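You operate a simulated robot arm through the tools that you are given. There is no shell and no other tool. Be economical: measure what you need, move in short steps, check, and stop when the job is done.

You run a simulated two-armed robot. Do the job below in one go: nothing can be reset, and whatever is moved stays where it is left.

JOB
Cool the chiller down till its display shows +5 C or less.
Fine: close the lids with the teal and purple handles, switch the lamp off, turn the knob to MAX.

The check looks at the end state, three seconds after you hand in, the way a careful person would. Anything else that was tipped, shoved, dropped, spilled or broken makes it a failure. A push-on lid holds only when it is set on centred and level and pressed home; a screw cap is set on level and turned clockwise until tight.

ROBOT AND FRAMES
Two 7-joint arms with two-finger parallel grippers on one trunk, on a base that drives. Base frame: it is fixed to the floor where the robot stands at the start and does not move with it; the origin is under the middle of the robot, x ahead of it, y to its left, z up; the surface under the hand at the start is at about z = 80.6. Readings come in cm, degrees, newtons and seconds.
The left shoulder is at the start at [2.4, 17.4, 145.9], the right one opposite. With the tool pointing down near the work surface each hand reaches from about 10 to 48 cm from the robot's upright axis, wherever it stands, measured 20 degrees to its own side. Places, roughly: black knob under the display [80, 60, 110]; control box [80, 60, 110]; hinged lid with the orange handle [80, 0, 90]; hinged lid with the pink handle [80, 40, 90]; hinged lid with the purple handle [80, 20, 90]; hinged lid with the teal handle [80, 10, 90]; teal switch on the control box [80, 60, 120]. Payload 3.6 kg a hand.
The tool frame of a hand sits at the grasp point between the pads (the TCP): z along the fingers, y along the line on which they close. The tips reach 3 cm beyond it. The gripper opens to 11 cm. The fingers are 2 cm wide and 1 cm thick; the gripper's body (4.8 by 11.2 cm) begins 5.5 cm behind the TCP.
Orientation is that of the tool frame in the base frame, as a unit quaternion [x, y, z, w]. With the fingers straight down and closing along the base's y, the tool's x points along the base's -x, its y along +y and its z along -z.

CONTROLS
- The arms move only by the tool jog_arm. It takes "left_deltas", "right_deltas" or both (then of equal length, played together; a hand with none holds still); each is a list of rows, each a list of 7 numbers: the shift along the tool's x, y, z in m, then the turn, a rotation vector about the tool's x, y, z in degrees, then the gripper command, from -1 (shut) to 1 (fully open), values between in proportion. In form: [[x, y, z, rx, ry, rz, grip], ...]. A call has 1 to 20 rows; each row is the pose to reach, as a shift and turn from the pose commanded when the call began, along the tool's axes at that moment. Each row takes 0.2 s and may step no farther than 5 cm and 8.6 degrees from the row before; otherwise, or with a gripper value out of range, the whole call is refused. Where a pose cannot be reached the arm comes as near as it can. A force on the tool above 40 N (or 10 N above the force at the start of the call, whichever is more), or a blocked arm, ends the call early, and 0.2 s more pass. Each finger travels about 15.3 cm/s and halts on what it meets, pressing with about 37 N; the grip force reading is that of the motor and also rises with nothing between the fingers. The clock runs only during rows and for 0.2 s after the last one: add rows that repeat a pose to give the fingers time. The reply holds the time, the measured pose of the TCP, the force on the tool along the base axes, the opening and the grip force, in the units named above and with some noise, with the torque about the TCP (base axes, N m) and any sound that the robot's microphone picked up, and new pictures: "show" is both (left out), scene, wrist or none (wrist: the cameras of the hands that moved).
- Cameras (640 x 400 px; columns grow to the right, rows downward): "scene" is now at [9.75, 3.61, 164.23]; the picture's right is [0.39, -0.92, 0.00], its down [-0.43, -0.18, -0.88] and it looks along [0.81, 0.35, -0.47] (base axes); focal length 281 px, centre (320, 200). "left" rides on the left gripper at [7.2, -1.7, -10.3] in its tool frame; the picture's right is [0.23, 0.97, 0.00], its down [-0.76, 0.18, -0.62] and it looks along [-0.61, 0.14, 0.78] (tool axes); focal length 222 px, centre (320, 200). "right" rides on the right gripper at [7.3, 1.7, -10.3] in its tool frame; the picture's right is [-0.23, 0.97, 0.00], its down [-0.76, -0.18, -0.62] and it looks along [-0.61, -0.14, 0.78] (tool axes); focal length 222 px, centre (320, 200). There is no depth. A picture from a camera that has moved, and an enlarged one, comes with that camera's place and axes in the base frame and with its lens.
- slide_trunk(by): slides the trunk up (or, below 0, down) by that many cm; the arms and the scene camera ride with it, the base frame stays. It gives what a move gives, with no picture.
- drive_base(legs): drives the robot by 1 to 6 legs, each [ahead, left, turn to the left] in cm, cm and degrees, along the robot's own axes; the way and the turn of a leg run together, so that a leg with both is an arc; at most 150 cm and 180 degrees a leg. The arms and the cameras ride along, it lands a little off, and it stops where it bumps. It gives what a move gives, and a new picture of the scene camera.
- head_to(pan, tilt): turns the head with the scene camera to pan (to the left, within 86 degrees either way) and tilt (down, from -29 to 69), counted from straight ahead of the robot. It gives what a move gives, and a new picture of the scene camera.
- close_up(camera, box): a new picture of the part [left, top, right, bottom] of that camera's present view, enlarged. The clock stands still meanwhile.
- close_job(): hands the job in; it is judged then, once.

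Go step by step. Nothing tells you exact positions but the pictures and the camera data: compare them with the known pose of the tool, close in by small moves and look again before you grip or let go. The budget is 120 turns and 260 pictures, counting those below and the enlarged ones. Unless the task says otherwise, let go and move clear before handing in, and close with one line.

The tools are called after ">>>" as name(argument=value, ...) on one line, values as JSON. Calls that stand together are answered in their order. jog_arm: Moves the arms, as the interface text tells. Its arguments: {"type":"object","properties":{"left_deltas":{"type":"array"},"right_deltas":{"type":"array"},"show":{"type":"string","enum":["both","scene","wrist","none"]}},"required":[]} The other tools are called the same way: slide_trunk (by) slides the trunk up or down; drive_base (legs) drives the base; head_to (pan, tilt) turns the head that bears the scene camera; close_up (camera, box) takes an enlarged picture of a part of a camera's view; close_job () hands the job in.

At the start:

```text
t: 0.0
left_tcp_pos: [41.03, 40.15, 148.61]
left_tcp_rot: [0.0, 1.0, 0.001, 0.001]
left_ft_force: [-0.7, 0.0, 0.8]
left_torque: [-0.02, 0.04, -0.01]
left_opening: 11.01
left_grasp_force: 0.0
right_tcp_pos: [40.98, -4.1, 147.69]
right_tcp_rot: [0.0, 1.0, 0.0, 0.0]
right_ft_force: [-0.3, -0.1, -0.3]
right_torque: [-0.02, 0.02, 0.04]
right_opening: 11.01
right_grasp_force: 0.0
trunk travel left (down, up): [-57.2, 19.1]
robot x, y, heading: [-0.19, -0.0, -0.2]
head pan, tilt: [23.1, 27.8]
```

scene: 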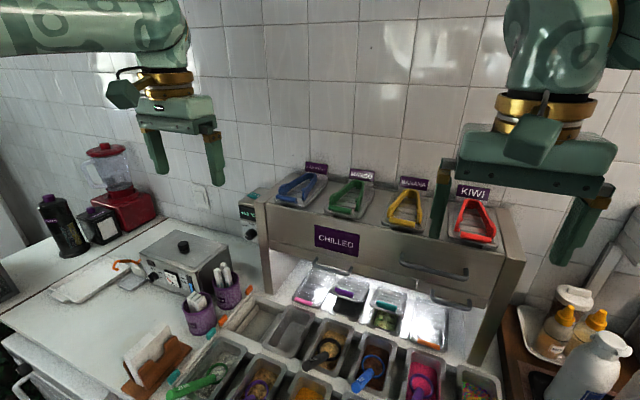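
right: 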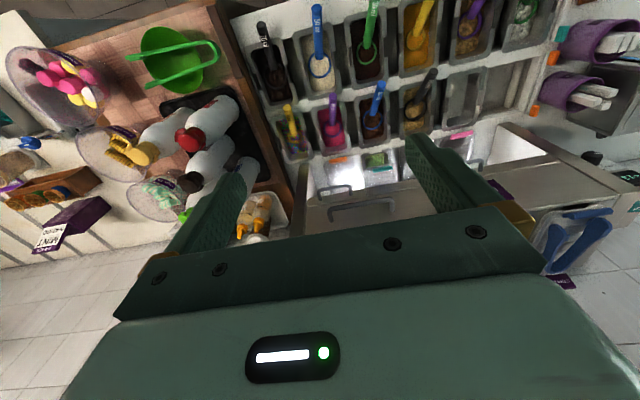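
left: 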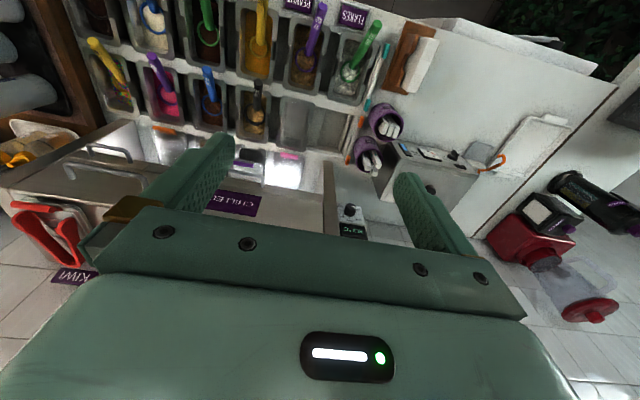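

I see a chiller with a control box at its left side and a row of small hinged lids below it. I'll enlarge those parts first.

>>> close_up(camera="scene", box=[220, 160, 300, 260])

>>> close_up(camera="scene", box=[270, 240, 500, 380])

>>> close_up(camera="left", box=[140, 100, 400, 260])

```text
4.00 times, centred on (260, 210) of scene
camera zoom: at [9.75, 3.61, 164.23], right [0.39, -0.92, 0.0], down [-0.43, -0.18, -0.88], along [0.81, 0.35, -0.47], focal length 1124 px, centre (560, 160)
```

zoom: 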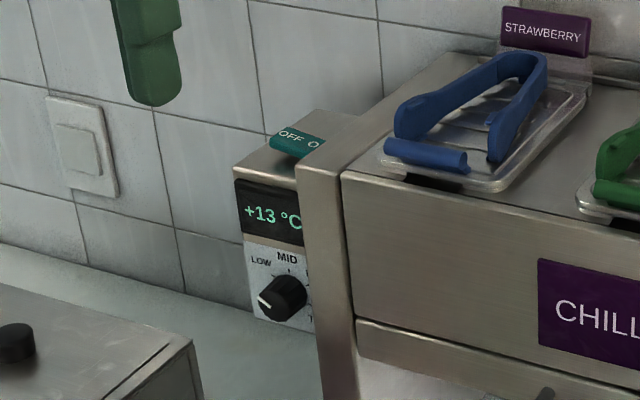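

```text
2.78 times, centred on (385, 310) of scene
camera zoom: at [9.75, 3.61, 164.23], right [0.39, -0.92, 0.0], down [-0.43, -0.18, -0.88], along [0.81, 0.35, -0.47], focal length 782 px, centre (139, -106)
```

zoom: 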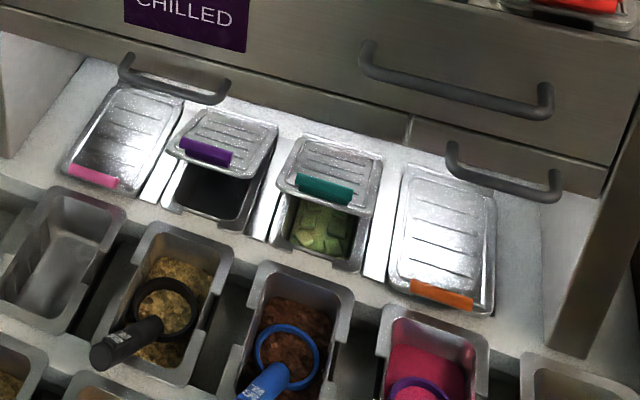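

```text
2.46 times, centred on (270, 180) of left
camera zoom: at [33.65, 38.5, 158.94], right [-0.23, 0.97, 0.0], down [0.76, 0.18, 0.62], along [0.61, 0.14, -0.78], focal length 547 px, centre (443, 249)
```

zoom: 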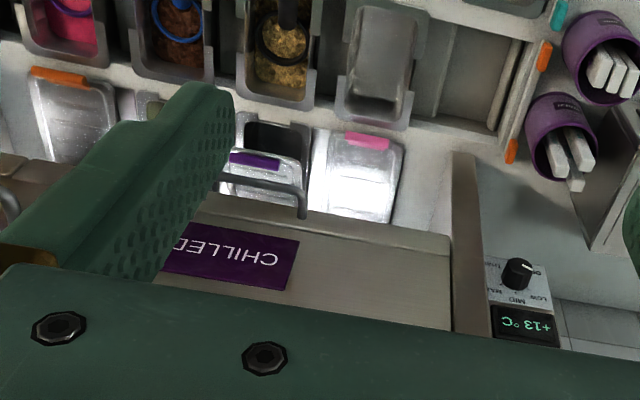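

The knob is near (73, 56.5, 110) and reads past LOW, with the display at +13 °C. The purple handle is near (73.5, 23, 96) and the teal near (73, 9, 96), both lids ajar. I'll lower the trunk for a better view and reach.

>>> slide_trunk(by=-22)

>>> head_to(pan=25, tilt=30)

```text
t: 2.3
left_tcp_pos: [40.86, 40.11, 126.62]
left_tcp_rot: [0.0, 1.0, 0.001, 0.001]
left_ft_force: [-0.3, -0.3, -0.3]
left_torque: [0.01, 0.05, 0.01]
left_opening: 11.01
left_grasp_force: 0.0
right_tcp_pos: [40.89, -4.07, 125.77]
right_tcp_rot: [0.0, 1.0, 0.0, 0.0]
right_ft_force: [-0.6, 0.8, -0.1]
right_torque: [0.0, -0.04, 0.02]
right_opening: 11.01
right_grasp_force: 0.1
trunk travel left (down, up): [-35.2, 41.1]
robot x, y, heading: [-0.35, -0.27, 0.1]
head pan, tilt: [23.1, 27.8]
```

```text
t: 3.0
left_tcp_pos: [40.96, 40.2, 126.66]
left_tcp_rot: [0.0, 1.0, 0.001, 0.001]
left_ft_force: [0.5, 0.1, -0.5]
left_torque: [-0.05, -0.01, -0.02]
left_opening: 10.98
left_grasp_force: 0.1
right_tcp_pos: [40.94, -4.21, 125.75]
right_tcp_rot: [0.0, 1.0, 0.0, 0.0]
right_ft_force: [0.0, -0.4, -0.3]
right_torque: [-0.01, -0.02, -0.01]
right_opening: 11.02
right_grasp_force: 0.0
trunk travel left (down, up): [-35.2, 41.1]
robot x, y, heading: [-0.23, -0.16, 0.0]
head pan, tilt: [25.0, 30.0]
camera scene: at [13.91, 3.84, 141.72], right [0.42, -0.91, 0.0], down [-0.45, -0.21, -0.87], along [0.78, 0.37, -0.5], focal length 281 px, centre (320, 200)
```

scene: 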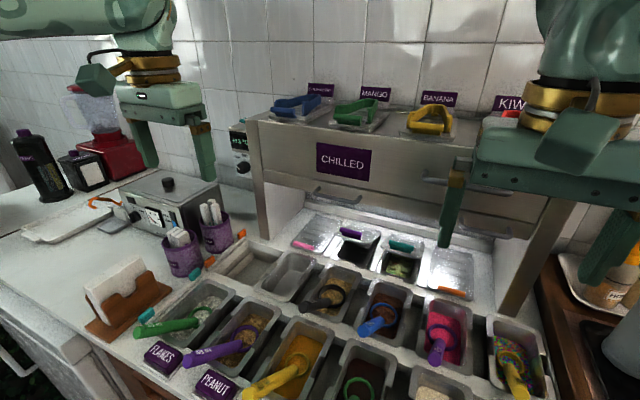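

The view is better now. I'll enlarge the lids and the control box.

>>> close_up(camera="scene", box=[270, 190, 510, 340])

>>> close_up(camera="scene", box=[215, 105, 295, 205])

```text
2.67 times, centred on (390, 265) of scene
camera zoom: at [13.91, 3.84, 141.72], right [0.42, -0.91, 0.0], down [-0.45, -0.21, -0.87], along [0.78, 0.37, -0.5], focal length 750 px, centre (133, 27)
```

zoom: 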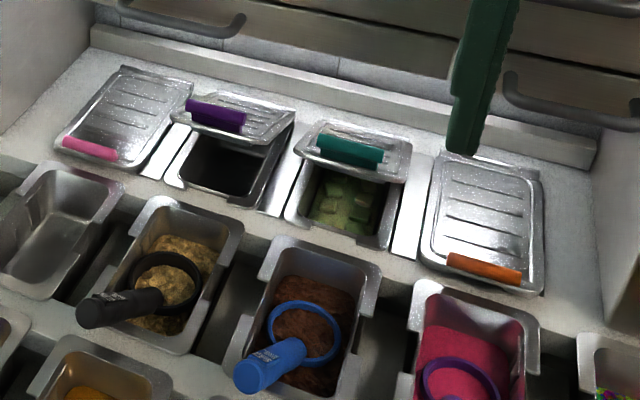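

```text
4.00 times, centred on (255, 155) of scene
camera zoom: at [13.91, 3.84, 141.72], right [0.42, -0.91, 0.0], down [-0.45, -0.21, -0.87], along [0.78, 0.37, -0.5], focal length 1124 px, centre (580, 380)
```

zoom: 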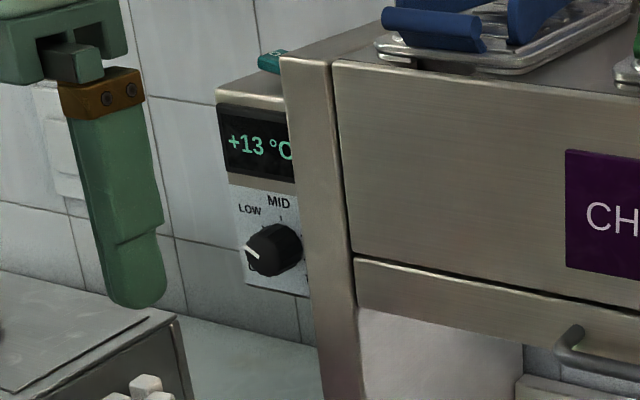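

Triangulated: purple handle (73.6, 22.5, 95), teal handle (73.8, 9.1, 95), and closed handles lie at about z 88, all under the chiller's overhang (front x≈69, bottom z≈108). I'll bring the left hand, shut and pitched forward-down, to just in front of the purple handle.

>>> jog_arm(left_deltas=[[-0.015, -0.017, 0.01, 0, -7, 0, -1], [-0.03, -0.034, 0.02, 0, -14, 0, -1], [-0.045, -0.051, 0.03, 0, -21, 0, -1], [-0.06, -0.068, 0.045, 0, -28, 0, -1], [-0.075, -0.085, 0.06, 0, -35, 0, -1], [-0.09, -0.102, 0.08, 0, -42, 0, -1], [-0.105, -0.12, 0.1, 0, -49, 0, -1], [-0.12, -0.137, 0.12, 0, -56, 0, -1], [-0.13, -0.155, 0.15, 0, -58, 0, -1], [-0.14, -0.17, 0.18, 0, -58, 0, -1], [-0.15, -0.177, 0.2, 0, -58, 0, -1], [-0.15, -0.177, 0.2, 0, -58, 0, -1]])

```text
t: 5.6
left_tcp_pos: [55.75, 22.19, 106.56]
left_tcp_rot: [0.0, 0.874, 0.001, 0.486]
left_ft_force: [-0.4, -0.1, -0.3]
left_torque: [-0.02, 0.0, 0.02]
left_opening: 0.01
left_grasp_force: 37.4
right_tcp_pos: [40.92, -4.16, 125.77]
right_tcp_rot: [0.0, 1.0, 0.0, -0.001]
right_ft_force: [-0.3, -0.7, 0.2]
right_torque: [0.02, 0.0, 0.02]
right_opening: 11.0
right_grasp_force: 0.0
trunk travel left (down, up): [-35.2, 41.1]
robot x, y, heading: [0.02, 0.09, -0.1]
head pan, tilt: [25.0, 30.0]
camera scene: at [13.88, 3.84, 141.72], right [0.42, -0.91, 0.0], down [-0.45, -0.21, -0.87], along [0.78, 0.37, -0.5], focal length 281 px, centre (320, 200)
camera left: at [43.24, 20.53, 105.81], right [-0.12, 0.97, -0.19], down [-0.13, 0.18, 0.98], along [0.98, 0.14, 0.1], focal length 222 px, centre (320, 200)
```

scene: 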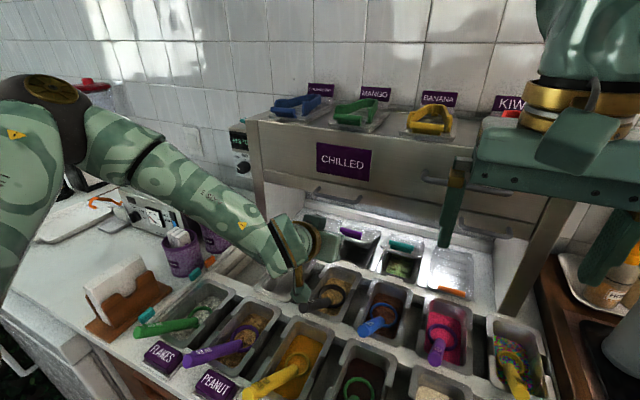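
left: 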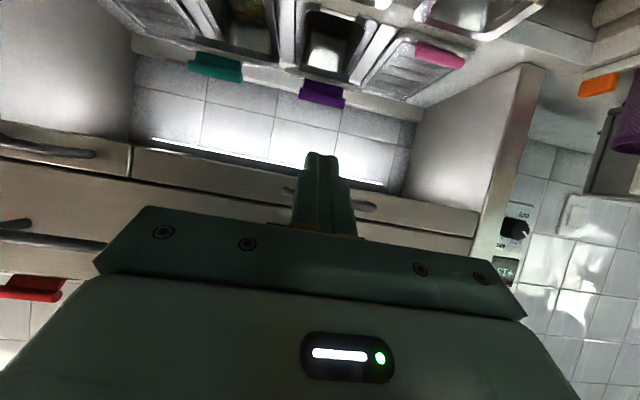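

The wrist camera confirms purple at (73.6, 22.2, 95) and teal at (73.8, 8.8, 95), and the drawer handle bottoms are near z 107. I'll flatten the pitch, dip, and slide in above the purple handle.

>>> jog_arm(left_deltas=[[0.02, 0, 0.012, 0, -5, 0, -1], [0.04, 0, 0.025, 0, -10, 0, -1], [0.0594, 0, 0.0371, 0, -14, 0, -1], [0.0394, 0, 0.069, 0, -14, 0, -1], [0.019, 0, 0.102, 0, -14, 0, -1], [-0.002, 0, 0.135, 0, -14, 0, -1], [-0.0228, 0, 0.1685, 0, -14, 0, -1], [-0.0228, 0, 0.1685, 0, -14, 0, -1]])

```text
t: 7.4
left_tcp_pos: [67.28, 26.03, 104.61]
left_tcp_rot: [0.0, 0.809, 0.001, 0.588]
left_ft_force: [-0.4, -0.5, 0.2]
left_torque: [0.01, -0.01, -0.01]
left_opening: 0.0
left_grasp_force: 37.0
left hand out of reach, approached as far as the arm can: row 3, 4, 5, 6, 7, 8
right_tcp_pos: [40.91, -4.09, 125.61]
right_tcp_rot: [0.0, 1.0, -0.001, 0.0]
right_ft_force: [0.2, 0.2, 0.3]
right_torque: [0.0, 0.01, -0.02]
right_opening: 10.98
right_grasp_force: 0.1
trunk travel left (down, up): [-35.2, 41.1]
robot x, y, heading: [0.18, 0.17, 0.0]
head pan, tilt: [25.0, 30.0]
camera scene: at [13.91, 3.84, 141.72], right [0.42, -0.91, 0.0], down [-0.45, -0.21, -0.87], along [0.78, 0.37, -0.5], focal length 281 px, centre (320, 200)
camera left: at [55.13, 24.42, 100.93], right [-0.07, 0.97, -0.21], down [-0.36, 0.18, 0.92], along [0.93, 0.14, 0.34], focal length 222 px, centre (320, 200)
```

scene: 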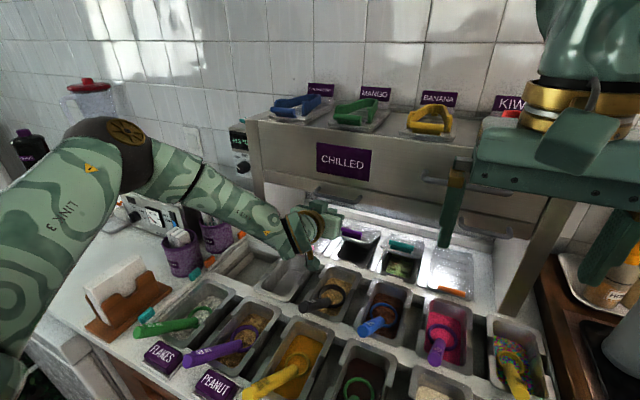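
left: 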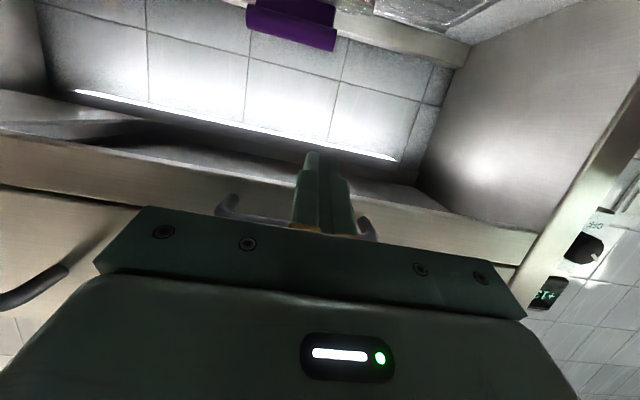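

That pose is out of reach at this trunk height. I'll back the hand off, then lower the trunk.

>>> jog_arm(left_deltas=[[0.0144, 0, -0.0443, 0, 0, 0, -1], [0.0288, 0, -0.0887, 0, 0, 0, -1], [0.0433, 0, -0.133, 0, 0, 0, -1], [0.0433, 0, -0.133, 0, 0, 0, -1]], show="none")

>>> drive_base(legs=[[6, 0, 0]])

```text
t: 8.4
left_tcp_pos: [53.06, 25.85, 104.58]
left_tcp_rot: [0.0, 0.808, 0.001, 0.589]
left_ft_force: [-0.1, 0.2, -0.3]
left_torque: [-0.03, -0.01, 0.03]
left_opening: 0.0
left_grasp_force: 37.1
right_tcp_pos: [41.01, -4.16, 125.77]
right_tcp_rot: [0.0, 1.0, 0.0, -0.002]
right_ft_force: [0.0, -0.5, 0.1]
right_torque: [-0.01, 0.01, 0.01]
right_opening: 11.0
right_grasp_force: 0.1
trunk travel left (down, up): [-35.2, 41.1]
robot x, y, heading: [0.0, -0.09, -0.1]
head pan, tilt: [25.0, 30.0]
```

```text
t: 9.5
left_tcp_pos: [58.21, 25.78, 104.75]
left_tcp_rot: [0.0, 0.808, 0.001, 0.589]
left_ft_force: [0.1, 1.1, 0.4]
left_torque: [0.02, 0.01, 0.01]
left_opening: 0.01
left_grasp_force: 36.5
right_tcp_pos: [46.07, -4.22, 125.55]
right_tcp_rot: [0.001, 1.0, 0.001, -0.001]
right_ft_force: [-0.2, -0.5, 0.7]
right_torque: [-0.02, -0.05, 0.02]
right_opening: 10.98
right_grasp_force: 0.1
trunk travel left (down, up): [-35.2, 41.1]
robot x, y, heading: [4.95, -0.24, -0.0]
head pan, tilt: [25.0, 30.0]
stopped in leg 1: the robot was blocked; the commanded pose is now the measured one
camera scene: at [18.91, 3.85, 141.73], right [0.42, -0.91, 0.0], down [-0.45, -0.21, -0.87], along [0.79, 0.37, -0.5], focal length 281 px, centre (320, 200)
```

scene: 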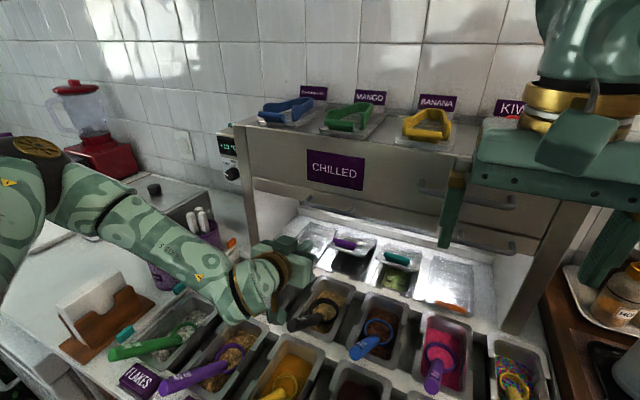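

The base met the counter after 5 cm, which helps. I'll ease off slightly, raise the left hand, then lower the trunk 12 cm.

>>> drive_base(legs=[[-0.7, 0, 0]])

>>> jog_arm(left_deltas=[[-0.038, 0, -0.0123, 0, 0, 0, -1], [-0.076, 0, -0.0247, 0, 0, 0, -1], [-0.076, 0, -0.0247, 0, 0, 0, -1]], show="none")

>>> slide_trunk(by=-12)

>>> head_to(pan=20, tilt=30)

```text
t: 10.2
left_tcp_pos: [57.67, 25.84, 104.53]
left_tcp_rot: [0.0, 0.808, 0.001, 0.589]
left_ft_force: [-0.3, -0.3, 0.3]
left_torque: [-0.01, -0.03, -0.02]
left_opening: 0.02
left_grasp_force: 37.0
right_tcp_pos: [45.51, -4.13, 125.59]
right_tcp_rot: [0.001, 1.0, 0.001, -0.002]
right_ft_force: [0.0, -0.2, 1.0]
right_torque: [-0.01, 0.01, 0.0]
right_opening: 11.0
right_grasp_force: 0.0
trunk travel left (down, up): [-35.2, 41.1]
robot x, y, heading: [4.67, -0.04, -0.1]
head pan, tilt: [25.0, 30.0]
camera scene: at [18.48, 3.85, 141.7], right [0.42, -0.91, 0.0], down [-0.45, -0.21, -0.87], along [0.78, 0.37, -0.5], focal length 281 px, centre (320, 200)
```

scene: 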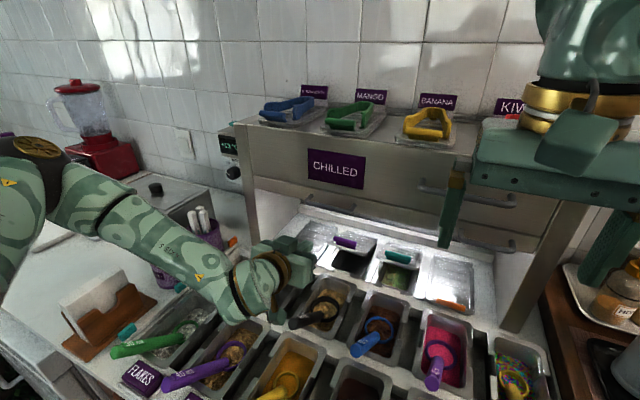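

```text
t: 11.0
left_tcp_pos: [57.5, 25.62, 112.69]
left_tcp_rot: [0.0, 0.808, 0.0, 0.589]
left_ft_force: [0.5, 0.3, 0.1]
left_torque: [0.04, 0.02, 0.02]
left_opening: 0.0
left_grasp_force: 37.0
right_tcp_pos: [45.51, -4.0, 125.69]
right_tcp_rot: [0.001, 1.0, 0.0, -0.002]
right_ft_force: [1.0, -0.3, -0.2]
right_torque: [-0.01, 0.0, 0.03]
right_opening: 11.02
right_grasp_force: 0.1
trunk travel left (down, up): [-35.2, 41.1]
robot x, y, heading: [4.74, -0.08, -0.1]
head pan, tilt: [25.0, 30.0]
```

```text
t: 12.5
left_tcp_pos: [57.56, 25.92, 100.63]
left_tcp_rot: [0.0, 0.808, 0.001, 0.589]
left_ft_force: [0.2, 0.0, -0.6]
left_torque: [-0.03, -0.01, -0.01]
left_opening: 0.02
left_grasp_force: 36.9
right_tcp_pos: [45.47, -4.13, 113.61]
right_tcp_rot: [0.001, 1.0, 0.0, -0.001]
right_ft_force: [-1.4, -0.3, -0.8]
right_torque: [0.0, 0.01, -0.01]
right_opening: 11.0
right_grasp_force: 0.1
trunk travel left (down, up): [-23.2, 53.1]
robot x, y, heading: [4.2, -0.06, 0.2]
head pan, tilt: [25.0, 30.0]
```

```text
t: 13.2
left_tcp_pos: [57.61, 25.92, 100.62]
left_tcp_rot: [-0.001, 0.809, 0.002, 0.588]
left_ft_force: [0.1, 0.8, 0.4]
left_torque: [0.04, -0.01, -0.01]
left_opening: 0.02
left_grasp_force: 36.8
right_tcp_pos: [45.58, -4.18, 113.59]
right_tcp_rot: [0.001, 1.0, 0.0, -0.002]
right_ft_force: [-0.2, 0.2, -1.0]
right_torque: [0.0, 0.01, 0.0]
right_opening: 11.01
right_grasp_force: 0.1
trunk travel left (down, up): [-23.2, 53.1]
robot x, y, heading: [4.34, 0.1, -0.0]
head pan, tilt: [20.0, 30.0]
camera scene: at [23.83, 3.12, 129.43], right [0.34, -0.94, 0.0], down [-0.47, -0.17, -0.87], along [0.81, 0.3, -0.5], focal length 281 px, centre (320, 200)
```

scene: 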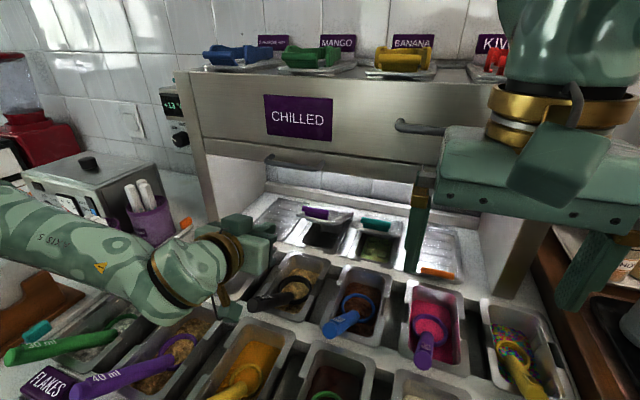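

The left TCP is at (57.6, 25.9, 100.6). I'll align with the purple handle and slide in above it.

>>> jog_arm(left_deltas=[[0.015, -0.018, 0.005, 0, 0, 0, -1], [0.015, -0.036, 0.005, 0, 0, 0, -1], [0.001, -0.036, 0.045, 0, 0, 0, -1], [-0.013, -0.036, 0.09, 0, 0, 0, -1], [-0.027, -0.036, 0.135, 0, 0, 0, -1], [-0.027, -0.036, 0.135, 0, 0, 0, -1]])

```text
t: 14.6
left_tcp_pos: [71.27, 22.55, 99.1]
left_tcp_rot: [0.0, 0.809, 0.001, 0.588]
left_ft_force: [0.3, -0.2, 0.2]
left_torque: [-0.03, 0.01, -0.01]
left_opening: 0.01
left_grasp_force: 37.0
right_tcp_pos: [45.42, -4.25, 113.59]
right_tcp_rot: [0.0, 1.0, 0.0, -0.002]
right_ft_force: [-0.2, 0.3, -0.7]
right_torque: [-0.04, 0.01, -0.02]
right_opening: 11.01
right_grasp_force: 0.1
trunk travel left (down, up): [-23.2, 53.1]
robot x, y, heading: [4.48, -0.25, 0.1]
head pan, tilt: [20.0, 30.0]
camera scene: at [23.78, 3.12, 129.45], right [0.34, -0.94, 0.0], down [-0.47, -0.17, -0.87], along [0.81, 0.3, -0.5], focal length 281 px, centre (320, 200)
camera left: at [59.11, 20.83, 95.28], right [-0.07, 0.97, -0.22], down [-0.36, 0.18, 0.92], along [0.93, 0.14, 0.34], focal length 222 px, centre (320, 200)
```

scene: 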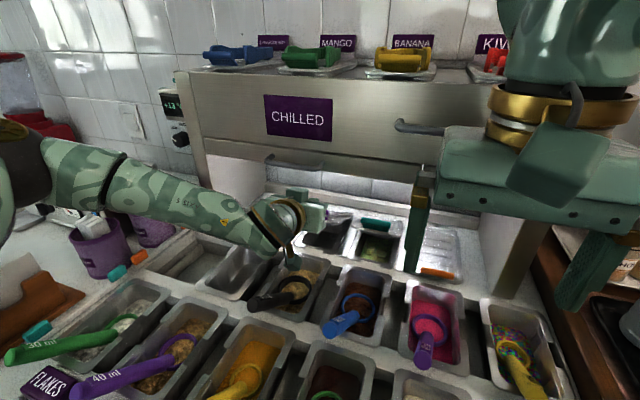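
left: 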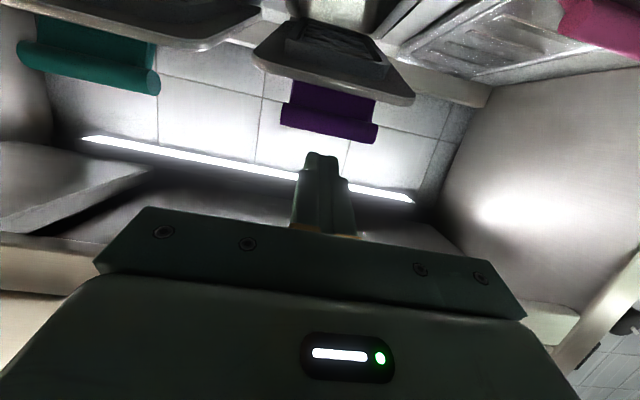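

The finger is above the purple handle. I'll press down along the lid's arc while steepening the pitch to keep the wrist clear of the bins.

>>> jog_arm(left_deltas=[[0.0125, 0, 0.003, 0, 3, 0, -1], [0.025, 0, 0.006, 0, 7, 0, -1], [0.0375, 0, 0.009, 0, 11, 0, -1], [0.05, 0, 0.012, 0, 15, 0, -1], [0.0625, 0, 0.015, 0, 19, 0, -1], [0.075, 0, 0.018, 0, 22, 0, -1], [0.075, 0, 0.018, 0, 22, 0, -1]])

```text
t: 15.4
left_tcp_pos: [70.21, 22.3, 95.41]
left_tcp_rot: [0.0, 0.861, 0.0, 0.509]
left_ft_force: [-33.6, 2.1, 12.1]
left_torque: [0.3, 0.34, -0.1]
left_opening: 0.0
left_grasp_force: 36.7
right_tcp_pos: [44.77, -4.09, 113.77]
right_tcp_rot: [-0.001, 1.0, 0.0, 0.001]
right_ft_force: [-1.0, 0.0, -0.6]
right_torque: [0.02, 0.01, -0.02]
right_opening: 11.0
right_grasp_force: 0.1
trunk travel left (down, up): [-23.2, 53.1]
robot x, y, heading: [4.18, -0.01, 0.5]
head pan, tilt: [20.0, 30.0]
stopped in row 4 (left hand): the force on the tool passed its limit at 43 N (the readings are from after the stop); the commanded pose is now the measured one
camera scene: at [23.08, 3.2, 129.55], right [0.35, -0.94, 0.0], down [-0.47, -0.17, -0.87], along [0.81, 0.3, -0.5], focal length 281 px, centre (320, 200)
camera left: at [57.66, 20.71, 94.06], right [-0.11, 0.97, -0.2], down [-0.18, 0.18, 0.97], along [0.98, 0.14, 0.15], focal length 222 px, centre (320, 200)
```

scene: 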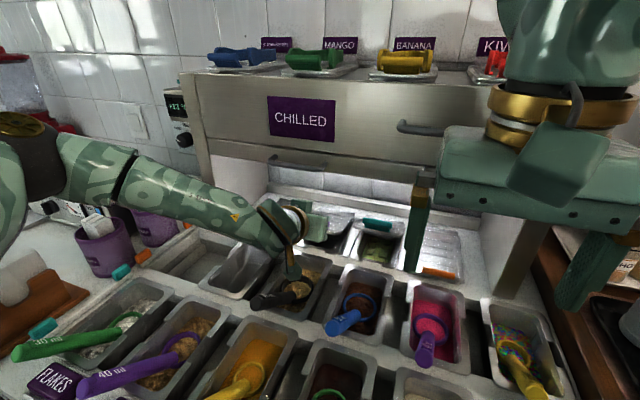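
left: 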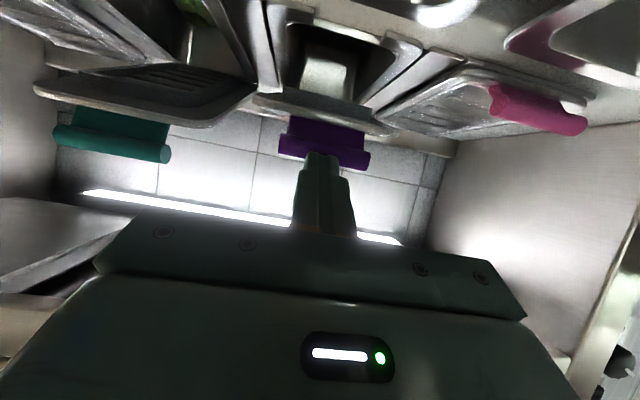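

The tip caught the handle's front instead of its top, though the lid dropped slightly. I'll back up over it and look before going deeper.

>>> jog_arm(left_deltas=[[0, 0, -0.02, 0, 0, 0, -1], [-0.0346, 0, -0.0305, 0, -5, 0, -1], [-0.0346, 0, -0.0305, 0, -9, 0, -1], [-0.0346, 0, -0.0305, 0, -9, 0, -1]], show="wrist")

```text
t: 16.4
left_tcp_pos: [69.87, 22.38, 99.8]
left_tcp_rot: [-0.001, 0.819, 0.001, 0.574]
left_ft_force: [-0.3, -0.3, -1.2]
left_torque: [-0.01, -0.01, -0.02]
left_opening: 0.0
left_grasp_force: 36.9
right_tcp_pos: [45.37, -4.02, 113.63]
right_tcp_rot: [-0.001, 1.0, 0.0, -0.003]
right_ft_force: [-0.2, -0.1, 0.2]
right_torque: [-0.01, -0.05, 0.02]
right_opening: 10.99
right_grasp_force: 0.0
trunk travel left (down, up): [-23.2, 53.1]
robot x, y, heading: [4.69, 0.47, -0.1]
head pan, tilt: [20.0, 30.0]
camera left: at [57.53, 20.7, 96.54], right [-0.08, 0.97, -0.21], down [-0.33, 0.18, 0.93], along [0.94, 0.14, 0.3], focal length 222 px, centre (320, 200)
```

left: 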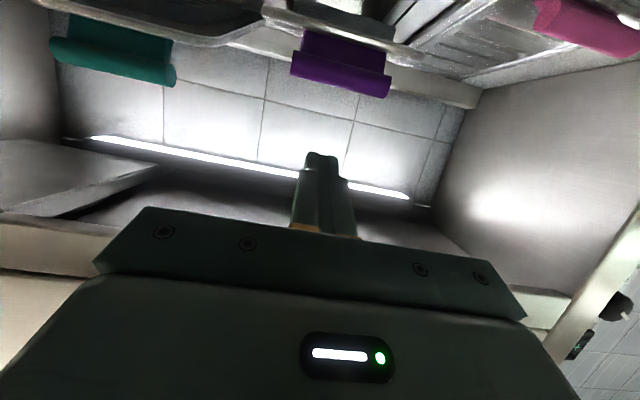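

The lid stays where it's pushed, now with its handle at z≈93. I'll move the tip over the handle to x≈76 and press straight down.

>>> jog_arm(left_deltas=[[0.0005, 0, 0.02, 0, 0, 0, -1], [0.001, 0, 0.041, 0, 0, 0, -1], [0.016, 0, 0.046, 0, 3, 0, -1], [0.031, 0, 0.051, 0, 6, 0, -1], [0.045, 0, 0.056, 0, 9, 0, -1], [0.058, 0, 0.061, 0, 12, 0, -1], [0.0715, 0, 0.067, 0, 15, 0, -1], [0.0715, 0, 0.067, 0, 15, 0, -1]], show="wrist")

```text
t: 18.2
left_tcp_pos: [73.76, 22.35, 90.64]
left_tcp_rot: [-0.001, 0.887, 0.001, 0.462]
left_ft_force: [-0.3, 0.3, 0.5]
left_torque: [-0.01, -0.01, -0.01]
left_opening: 0.0
left_grasp_force: 37.1
right_tcp_pos: [45.42, -3.99, 113.62]
right_tcp_rot: [-0.002, 1.0, 0.0, -0.002]
right_ft_force: [0.0, 0.3, -1.2]
right_torque: [-0.03, 0.01, -0.02]
right_opening: 10.97
right_grasp_force: 0.2
trunk travel left (down, up): [-23.2, 53.1]
robot x, y, heading: [4.44, 0.34, 0.1]
head pan, tilt: [20.0, 30.0]
camera left: at [61.08, 20.67, 90.63], right [-0.13, 0.97, -0.18], down [-0.07, 0.18, 0.98], along [0.99, 0.14, 0.05], focal length 222 px, centre (320, 200)
```

left: 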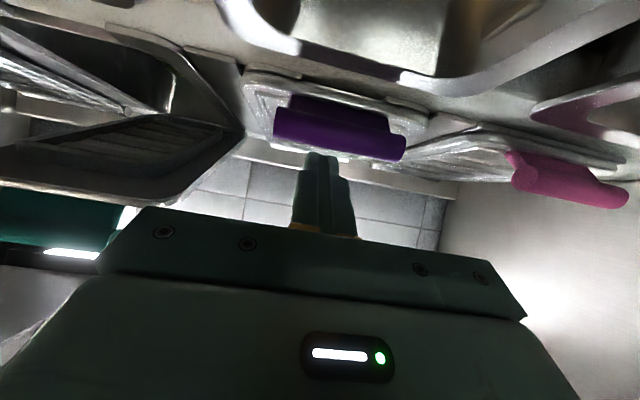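

The purple lid looks nearly flush. I'll press a bit further until it pushes back.

>>> jog_arm(left_deltas=[[0.0041, 0, 0.0029, 0, 0, 0, -1], [0.0082, 0, 0.0058, 0, 0, 0, -1], [0.0123, 0, 0.0086, 0, 0, 0, -1], [0.0164, 0, 0.0115, 0, 0, 0, -1], [0.0164, 0, 0.0115, 0, 0, 0, -1]], show="wrist")

```text
t: 19.4
left_tcp_pos: [73.8, 22.53, 88.68]
left_tcp_rot: [-0.001, 0.886, 0.002, 0.464]
left_ft_force: [4.5, 0.1, 10.3]
left_torque: [0.0, 0.14, 0.0]
left_opening: 0.01
left_grasp_force: 37.2
right_tcp_pos: [45.46, -4.16, 113.54]
right_tcp_rot: [-0.001, 1.0, 0.0, -0.002]
right_ft_force: [-0.5, 0.4, -0.9]
right_torque: [-0.02, 0.04, 0.0]
right_opening: 10.98
right_grasp_force: 0.1
trunk travel left (down, up): [-23.2, 53.1]
robot x, y, heading: [4.42, 0.09, 0.1]
head pan, tilt: [20.0, 30.0]
camera left: at [61.13, 20.69, 88.71], right [-0.13, 0.97, -0.19], down [-0.08, 0.18, 0.98], along [0.99, 0.14, 0.05], focal length 222 px, centre (320, 200)
```

left: 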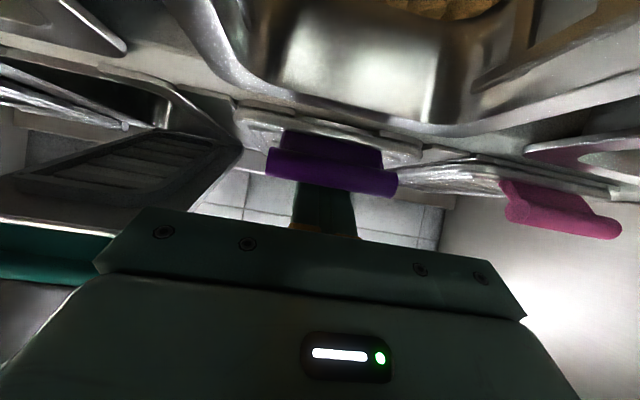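

The lid takes 10 N at the bottom, so it's seated. I'll lift out and move across to the teal lid.

>>> jog_arm(left_deltas=[[-0.02, 0, -0.014, 0, -3, 0, -1], [-0.04, 0, -0.028, 0, -7, 0, -1], [-0.06, 0, -0.042, 0, -11, 0, -1], [-0.0787, 0, -0.0551, 0, -15, 0, -1], [-0.067, 0, -0.082, 0, -15, 0, -1], [-0.0553, 0, -0.1096, 0, -15, 0, -1], [-0.0553, -0.045, -0.1096, 0, -15, 0, -1], [-0.0553, -0.09, -0.1096, 0, -15, 0, -1], [-0.0553, -0.135, -0.1096, 0, -15, 0, -1], [-0.0553, -0.135, -0.1096, 0, -15, 0, -1]])

```text
t: 21.6
left_tcp_pos: [67.09, 12.7, 100.55]
left_tcp_rot: [0.0, 0.819, 0.001, 0.574]
left_ft_force: [0.4, 0.2, 0.2]
left_torque: [-0.03, 0.03, 0.01]
left_opening: 0.01
left_grasp_force: 36.7
left hand out of reach, approached as far as the arm can: row 9, 10
right_tcp_pos: [45.48, -4.03, 113.57]
right_tcp_rot: [-0.001, 1.0, 0.0, -0.002]
right_ft_force: [-0.2, 0.8, -0.7]
right_torque: [0.02, -0.03, -0.03]
right_opening: 10.98
right_grasp_force: 0.1
trunk travel left (down, up): [-23.2, 53.1]
robot x, y, heading: [4.71, 0.36, 0.1]
head pan, tilt: [20.0, 30.0]
camera scene: at [23.78, 3.17, 129.43], right [0.34, -0.94, 0.0], down [-0.47, -0.17, -0.87], along [0.81, 0.3, -0.5], focal length 281 px, centre (320, 200)
camera left: at [54.82, 11.05, 97.15], right [-0.08, 0.97, -0.21], down [-0.32, 0.18, 0.93], along [0.94, 0.14, 0.3], focal length 222 px, centre (320, 200)
```

scene: 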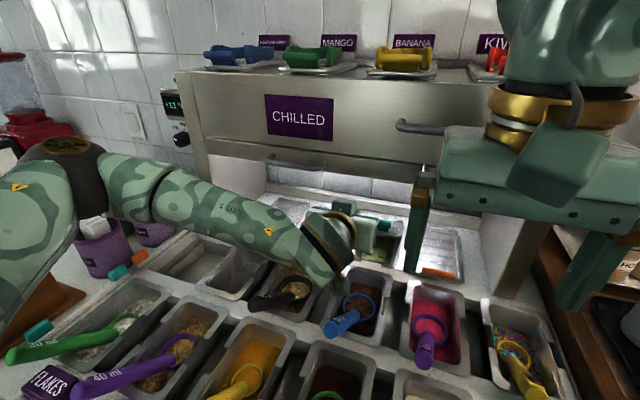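
left: 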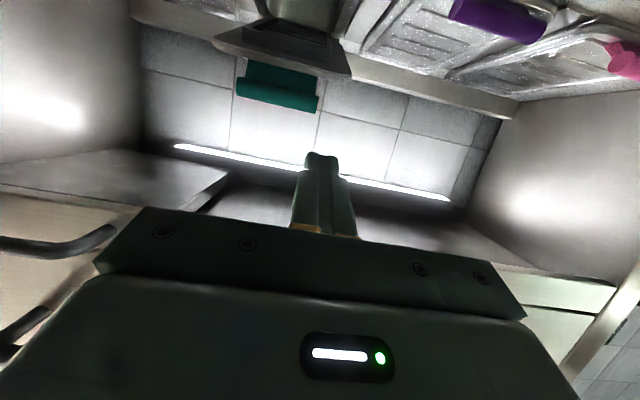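

The purple lid sits level with pink. The left arm is limited sideways here, so I'll yaw the hand to the right about 20° to reach the teal lid.

>>> jog_arm(left_deltas=[[0.006, -0.01, 0.002, 6.3, 0, 2.3, -1], [0.012, -0.02, 0.004, 12.5, 0, 4.6, -1], [0.0174, -0.028, 0.0063, 18.8, 0, 6.84, -1], [0.006, -0.028, 0.037, 18.8, 0, 6.84, -1], [-0.0048, -0.028, 0.0674, 18.8, 0, 6.84, -1], [-0.0048, -0.028, 0.0674, 18.8, 0, 6.84, -1]])

```text
t: 23.0
left_tcp_pos: [72.99, 10.52, 98.76]
left_tcp_rot: [0.141, 0.806, -0.098, 0.566]
left_ft_force: [0.4, 0.3, -0.7]
left_torque: [-0.01, -0.01, 0.0]
left_opening: 0.0
left_grasp_force: 36.6
left hand out of reach, approached as far as the arm can: row 5, 6
right_tcp_pos: [45.43, -4.09, 113.54]
right_tcp_rot: [-0.001, 1.0, 0.0, -0.002]
right_ft_force: [-0.1, -0.6, 0.5]
right_torque: [0.02, 0.03, -0.01]
right_opening: 11.0
right_grasp_force: 0.1
trunk travel left (down, up): [-23.2, 53.1]
robot x, y, heading: [4.59, -0.03, 0.4]
head pan, tilt: [20.0, 30.0]
camera scene: at [23.75, 3.13, 129.44], right [0.34, -0.94, 0.0], down [-0.47, -0.17, -0.87], along [0.81, 0.3, -0.5], focal length 281 px, centre (320, 200)
camera left: at [60.92, 13.09, 95.51], right [0.26, 0.94, -0.21], down [-0.24, 0.28, 0.93], along [0.93, -0.19, 0.3], focal length 222 px, centre (320, 200)
```

scene: 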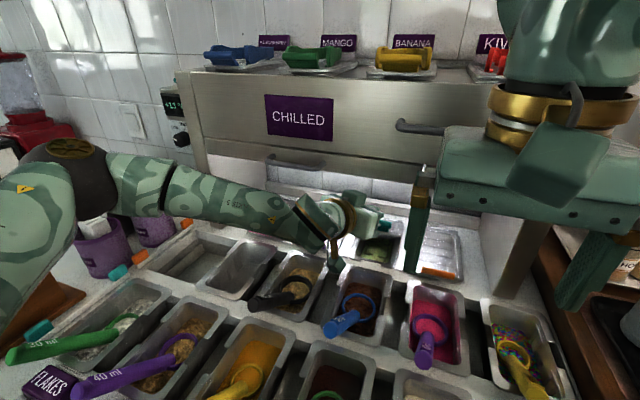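
left: 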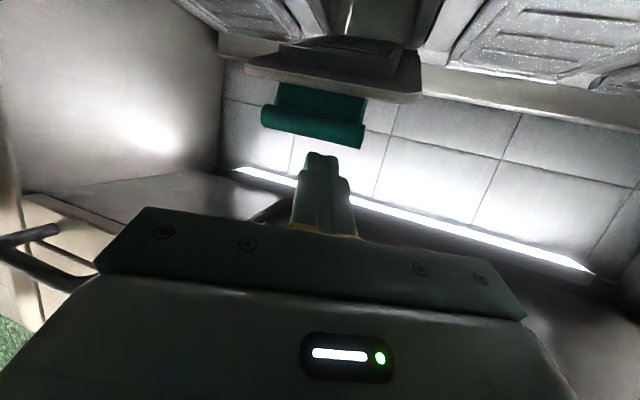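

The tip sits about 2 cm past the teal handle, just above it. I'll press down as before.

>>> jog_arm(left_deltas=[[0.0115, 0, 0.005, 0, 2, 0, -1], [0.023, 0.0005, 0.01, 0, 4, 0, -1], [0.0345, 0.001, 0.015, 0, 6, 0, -1], [0.046, 0.001, 0.02, 0, 8, 0, -1], [0.0575, 0.001, 0.025, 0, 10, 0, -1], [0.069, 0.001, 0.03, 0, 12, 0, -1], [0.0805, 0.002, 0.035, 0, 14, 0, -1], [0.092, 0.002, 0.0395, 0, 15, 0, -1], [0.092, 0.002, 0.0395, 0, 15, 0, -1]], show="wrist")

```text
t: 25.0
left_tcp_pos: [71.08, 13.49, 90.84]
left_tcp_rot: [0.154, 0.873, -0.08, 0.456]
left_ft_force: [0.6, 0.2, 0.7]
left_torque: [0.03, 0.01, 0.0]
left_opening: 0.01
left_grasp_force: 37.0
left hand out of reach, approached as far as the arm can: row 1, 2, 3, 4, 5, 6, 7, 8, 9
right_tcp_pos: [45.4, -4.02, 113.61]
right_tcp_rot: [0.0, 1.0, 0.001, -0.002]
right_ft_force: [0.7, 0.5, 0.2]
right_torque: [0.02, -0.01, -0.02]
right_opening: 10.97
right_grasp_force: 0.1
trunk travel left (down, up): [-23.2, 53.1]
robot x, y, heading: [4.61, -0.16, 0.0]
head pan, tilt: [20.0, 30.0]
camera left: at [58.66, 16.19, 90.82], right [0.21, 0.96, -0.18], down [-0.01, 0.19, 0.98], along [0.98, -0.2, 0.05], focal length 222 px, centre (320, 200)
```

left: 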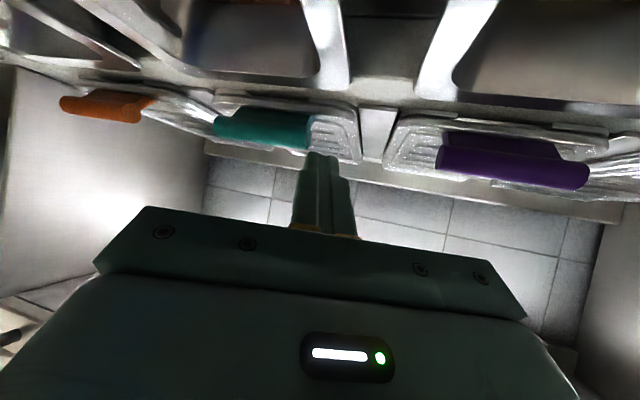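

The teal lid is nearly down, but my hand drifted to its left corner for lack of reach. I'll lift, shift the base right a little, and press again centrally.

>>> jog_arm(left_deltas=[[-0.019, 0, -0.014, 0, -5, 0, -1], [-0.038, 0, -0.027, 0, -10, 0, -1], [-0.0566, 0, -0.041, 0, -15, 0, -1], [-0.0566, 0, -0.061, 0, -15, 0, -1], [-0.0566, 0, -0.061, 0, -15, 0, -1]], show="none")

>>> drive_base(legs=[[0, -7, 0]])

```text
t: 26.2
left_tcp_pos: [69.7, 14.29, 98.83]
left_tcp_rot: [0.142, 0.807, -0.099, 0.565]
left_ft_force: [0.6, 0.2, 0.1]
left_torque: [0.01, 0.0, 0.01]
left_opening: 0.0
left_grasp_force: 37.2
right_tcp_pos: [45.49, -4.02, 113.63]
right_tcp_rot: [0.001, 1.0, 0.0, -0.002]
right_ft_force: [0.1, -0.2, 0.4]
right_torque: [0.01, 0.0, -0.03]
right_opening: 10.99
right_grasp_force: 0.1
trunk travel left (down, up): [-23.2, 53.1]
robot x, y, heading: [4.35, -0.05, 0.3]
head pan, tilt: [20.0, 30.0]
```

```text
t: 27.2
left_tcp_pos: [69.85, 7.22, 98.72]
left_tcp_rot: [0.142, 0.807, -0.098, 0.565]
left_ft_force: [0.5, -0.6, 0.2]
left_torque: [-0.02, 0.0, 0.04]
left_opening: 0.04
left_grasp_force: 36.5
right_tcp_pos: [45.39, -11.28, 113.54]
right_tcp_rot: [0.0, 1.0, 0.001, -0.001]
right_ft_force: [-0.1, -0.5, 0.4]
right_torque: [0.0, 0.04, 0.01]
right_opening: 11.0
right_grasp_force: 0.0
trunk travel left (down, up): [-23.2, 53.1]
robot x, y, heading: [4.65, -7.28, 0.2]
head pan, tilt: [20.0, 30.0]
camera scene: at [23.78, -3.94, 129.44], right [0.34, -0.94, 0.0], down [-0.47, -0.17, -0.87], along [0.81, 0.3, -0.5], focal length 281 px, centre (320, 200)
```

scene: 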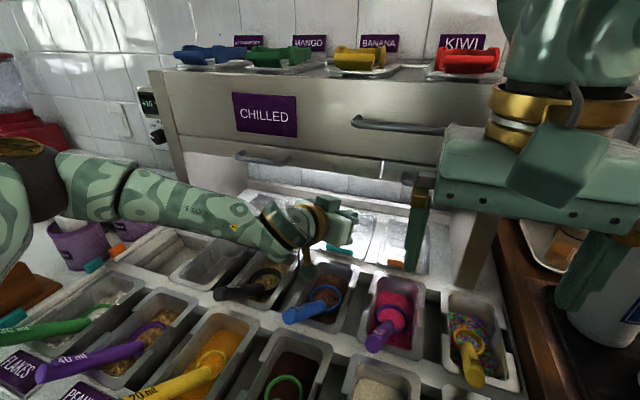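

I'm shifted as wanted. Now over the teal lid's middle and down.

>>> jog_arm(left_deltas=[[-0.001, 0.018, 0.012, 0, 0, 0, -1], [-0.001, 0.0357, 0.0232, 0, 0, 0, -1], [0.015, 0.036, 0.03, 0, 3, 0, -1], [0.031, 0.036, 0.036, 0, 6, 0, -1], [0.047, 0.036, 0.043, 0, 9, 0, -1], [0.063, 0.0365, 0.049, 0, 12, 0, -1], [0.0788, 0.0367, 0.0553, 0, 15, 0, -1], [0.0788, 0.0367, 0.0553, 0, 15, 0, -1]], show="wrist")

```text
t: 29.0
left_tcp_pos: [73.57, 9.86, 89.33]
left_tcp_rot: [0.154, 0.874, -0.079, 0.455]
left_ft_force: [1.2, -0.3, 1.5]
left_torque: [0.01, 0.02, 0.02]
left_opening: 0.01
left_grasp_force: 37.2
right_tcp_pos: [45.4, -10.92, 113.62]
right_tcp_rot: [0.0, 1.0, 0.0, -0.002]
right_ft_force: [-0.6, -0.5, 0.1]
right_torque: [0.0, 0.0, 0.0]
right_opening: 10.99
right_grasp_force: 0.1
trunk travel left (down, up): [-23.2, 53.1]
robot x, y, heading: [4.31, -7.03, 0.2]
head pan, tilt: [20.0, 30.0]
camera left: at [61.02, 12.61, 89.27], right [0.21, 0.96, -0.18], down [-0.01, 0.19, 0.98], along [0.98, -0.2, 0.05], focal length 222 px, centre (320, 200)
```

left: 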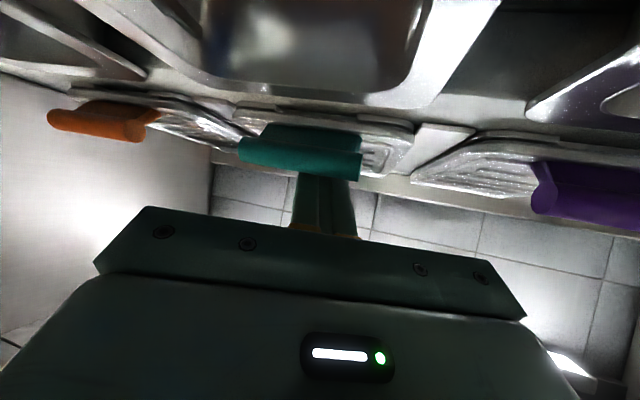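

Contact is starting. One more small press with firm force.

>>> jog_arm(left_deltas=[[0.0041, 0, 0.0029, 0, 0, 0, -1], [0.0082, 0, 0.0058, 0, 0, 0, -1], [0.0123, 0, 0.0086, 0, 0, 0, -1], [0.0123, 0, 0.0086, 0, 0, 0, -1]], show="none")

```text
t: 29.8
left_tcp_pos: [73.72, 10.0, 89.15]
left_tcp_rot: [0.155, 0.869, -0.082, 0.464]
left_ft_force: [1.3, -2.1, 10.9]
left_torque: [-0.11, 0.13, 0.03]
left_opening: 0.01
left_grasp_force: 37.0
left hand out of reach, approached as far as the arm can: row 2, 3
right_tcp_pos: [45.44, -11.06, 113.6]
right_tcp_rot: [0.0, 1.0, 0.0, -0.002]
right_ft_force: [0.7, -0.3, 0.0]
right_torque: [-0.03, 0.01, -0.02]
right_opening: 11.0
right_grasp_force: 0.1
trunk travel left (down, up): [-23.2, 53.1]
robot x, y, heading: [4.49, -7.05, 0.2]
head pan, tilt: [20.0, 30.0]
stopped in row 3 (left hand): the force on the tool passed its limit at 44 N (the readings are from after the stop); the commanded pose is now the measured one
```

The lid resisted with 44 N, so teal is seated. I'll withdraw the hand and look at both lids.

>>> jog_arm(left_deltas=[[-0.02, 0, -0.0135, 0, -4, 0, -1], [-0.04, 0, -0.027, 0, -8, 0, -1], [-0.06, 0, -0.04, 0, -12, 0, -1], [-0.079, 0, -0.053, 0, -15, 0, -1], [-0.064, -0.003, -0.087, 0, -15, 0, -1], [-0.048, -0.006, -0.12, 0, -15, 0, -1], [-0.033, -0.008, -0.153, 0, -15, 0, -1], [-0.018, -0.01, -0.187, 0, -15, 0, -1], [-0.018, -0.01, -0.187, 0, -15, 0, -1]], show="wrist")

>>> drive_base(legs=[[-3, 0, 0], [0, 28, 0], [2.5, 0, 0]])

```text
t: 31.8
left_tcp_pos: [59.76, 14.1, 100.65]
left_tcp_rot: [0.142, 0.802, -0.1, 0.571]
left_ft_force: [-0.4, 0.1, -0.6]
left_torque: [0.0, 0.01, 0.02]
left_opening: 0.03
left_grasp_force: 36.9
right_tcp_pos: [45.54, -11.08, 113.61]
right_tcp_rot: [0.001, 1.0, 0.0, -0.002]
right_ft_force: [1.1, -0.1, 0.0]
right_torque: [0.01, -0.03, -0.04]
right_opening: 11.01
right_grasp_force: 0.1
trunk travel left (down, up): [-23.2, 53.1]
robot x, y, heading: [4.57, -6.63, 0.4]
head pan, tilt: [20.0, 30.0]
camera left: at [47.71, 16.63, 97.13], right [0.26, 0.94, -0.21], down [-0.26, 0.28, 0.92], along [0.93, -0.19, 0.32], focal length 222 px, centre (320, 200)
```

left: 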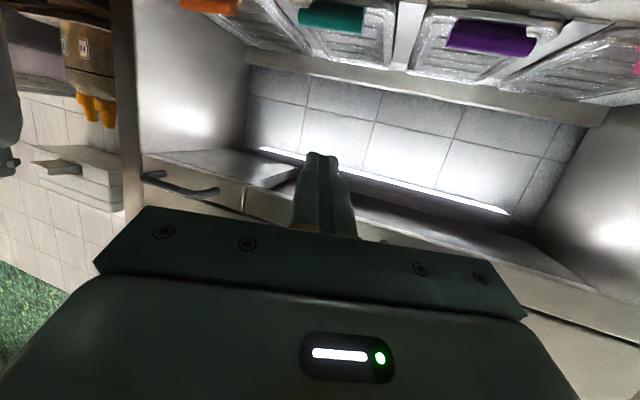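

```text
t: 34.6
left_tcp_pos: [59.41, 42.04, 100.51]
left_tcp_rot: [0.143, 0.803, -0.101, 0.57]
left_ft_force: [0.0, -0.2, -0.8]
left_torque: [-0.03, 0.01, -0.01]
left_opening: 0.03
left_grasp_force: 37.3
right_tcp_pos: [45.03, 16.9, 113.51]
right_tcp_rot: [0.002, 1.0, 0.0, -0.003]
right_ft_force: [1.2, 0.1, -0.5]
right_torque: [0.04, 0.06, -0.01]
right_opening: 11.03
right_grasp_force: 0.0
trunk travel left (down, up): [-23.2, 53.1]
robot x, y, heading: [3.73, 20.95, -0.3]
head pan, tilt: [20.0, 30.0]
camera scene: at [23.47, 24.31, 129.4], right [0.34, -0.94, 0.0], down [-0.47, -0.17, -0.86], along [0.81, 0.29, -0.5], focal length 281 px, centre (320, 200)
```

scene: 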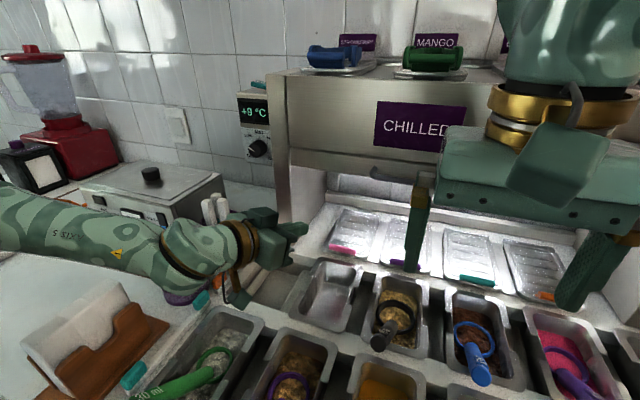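

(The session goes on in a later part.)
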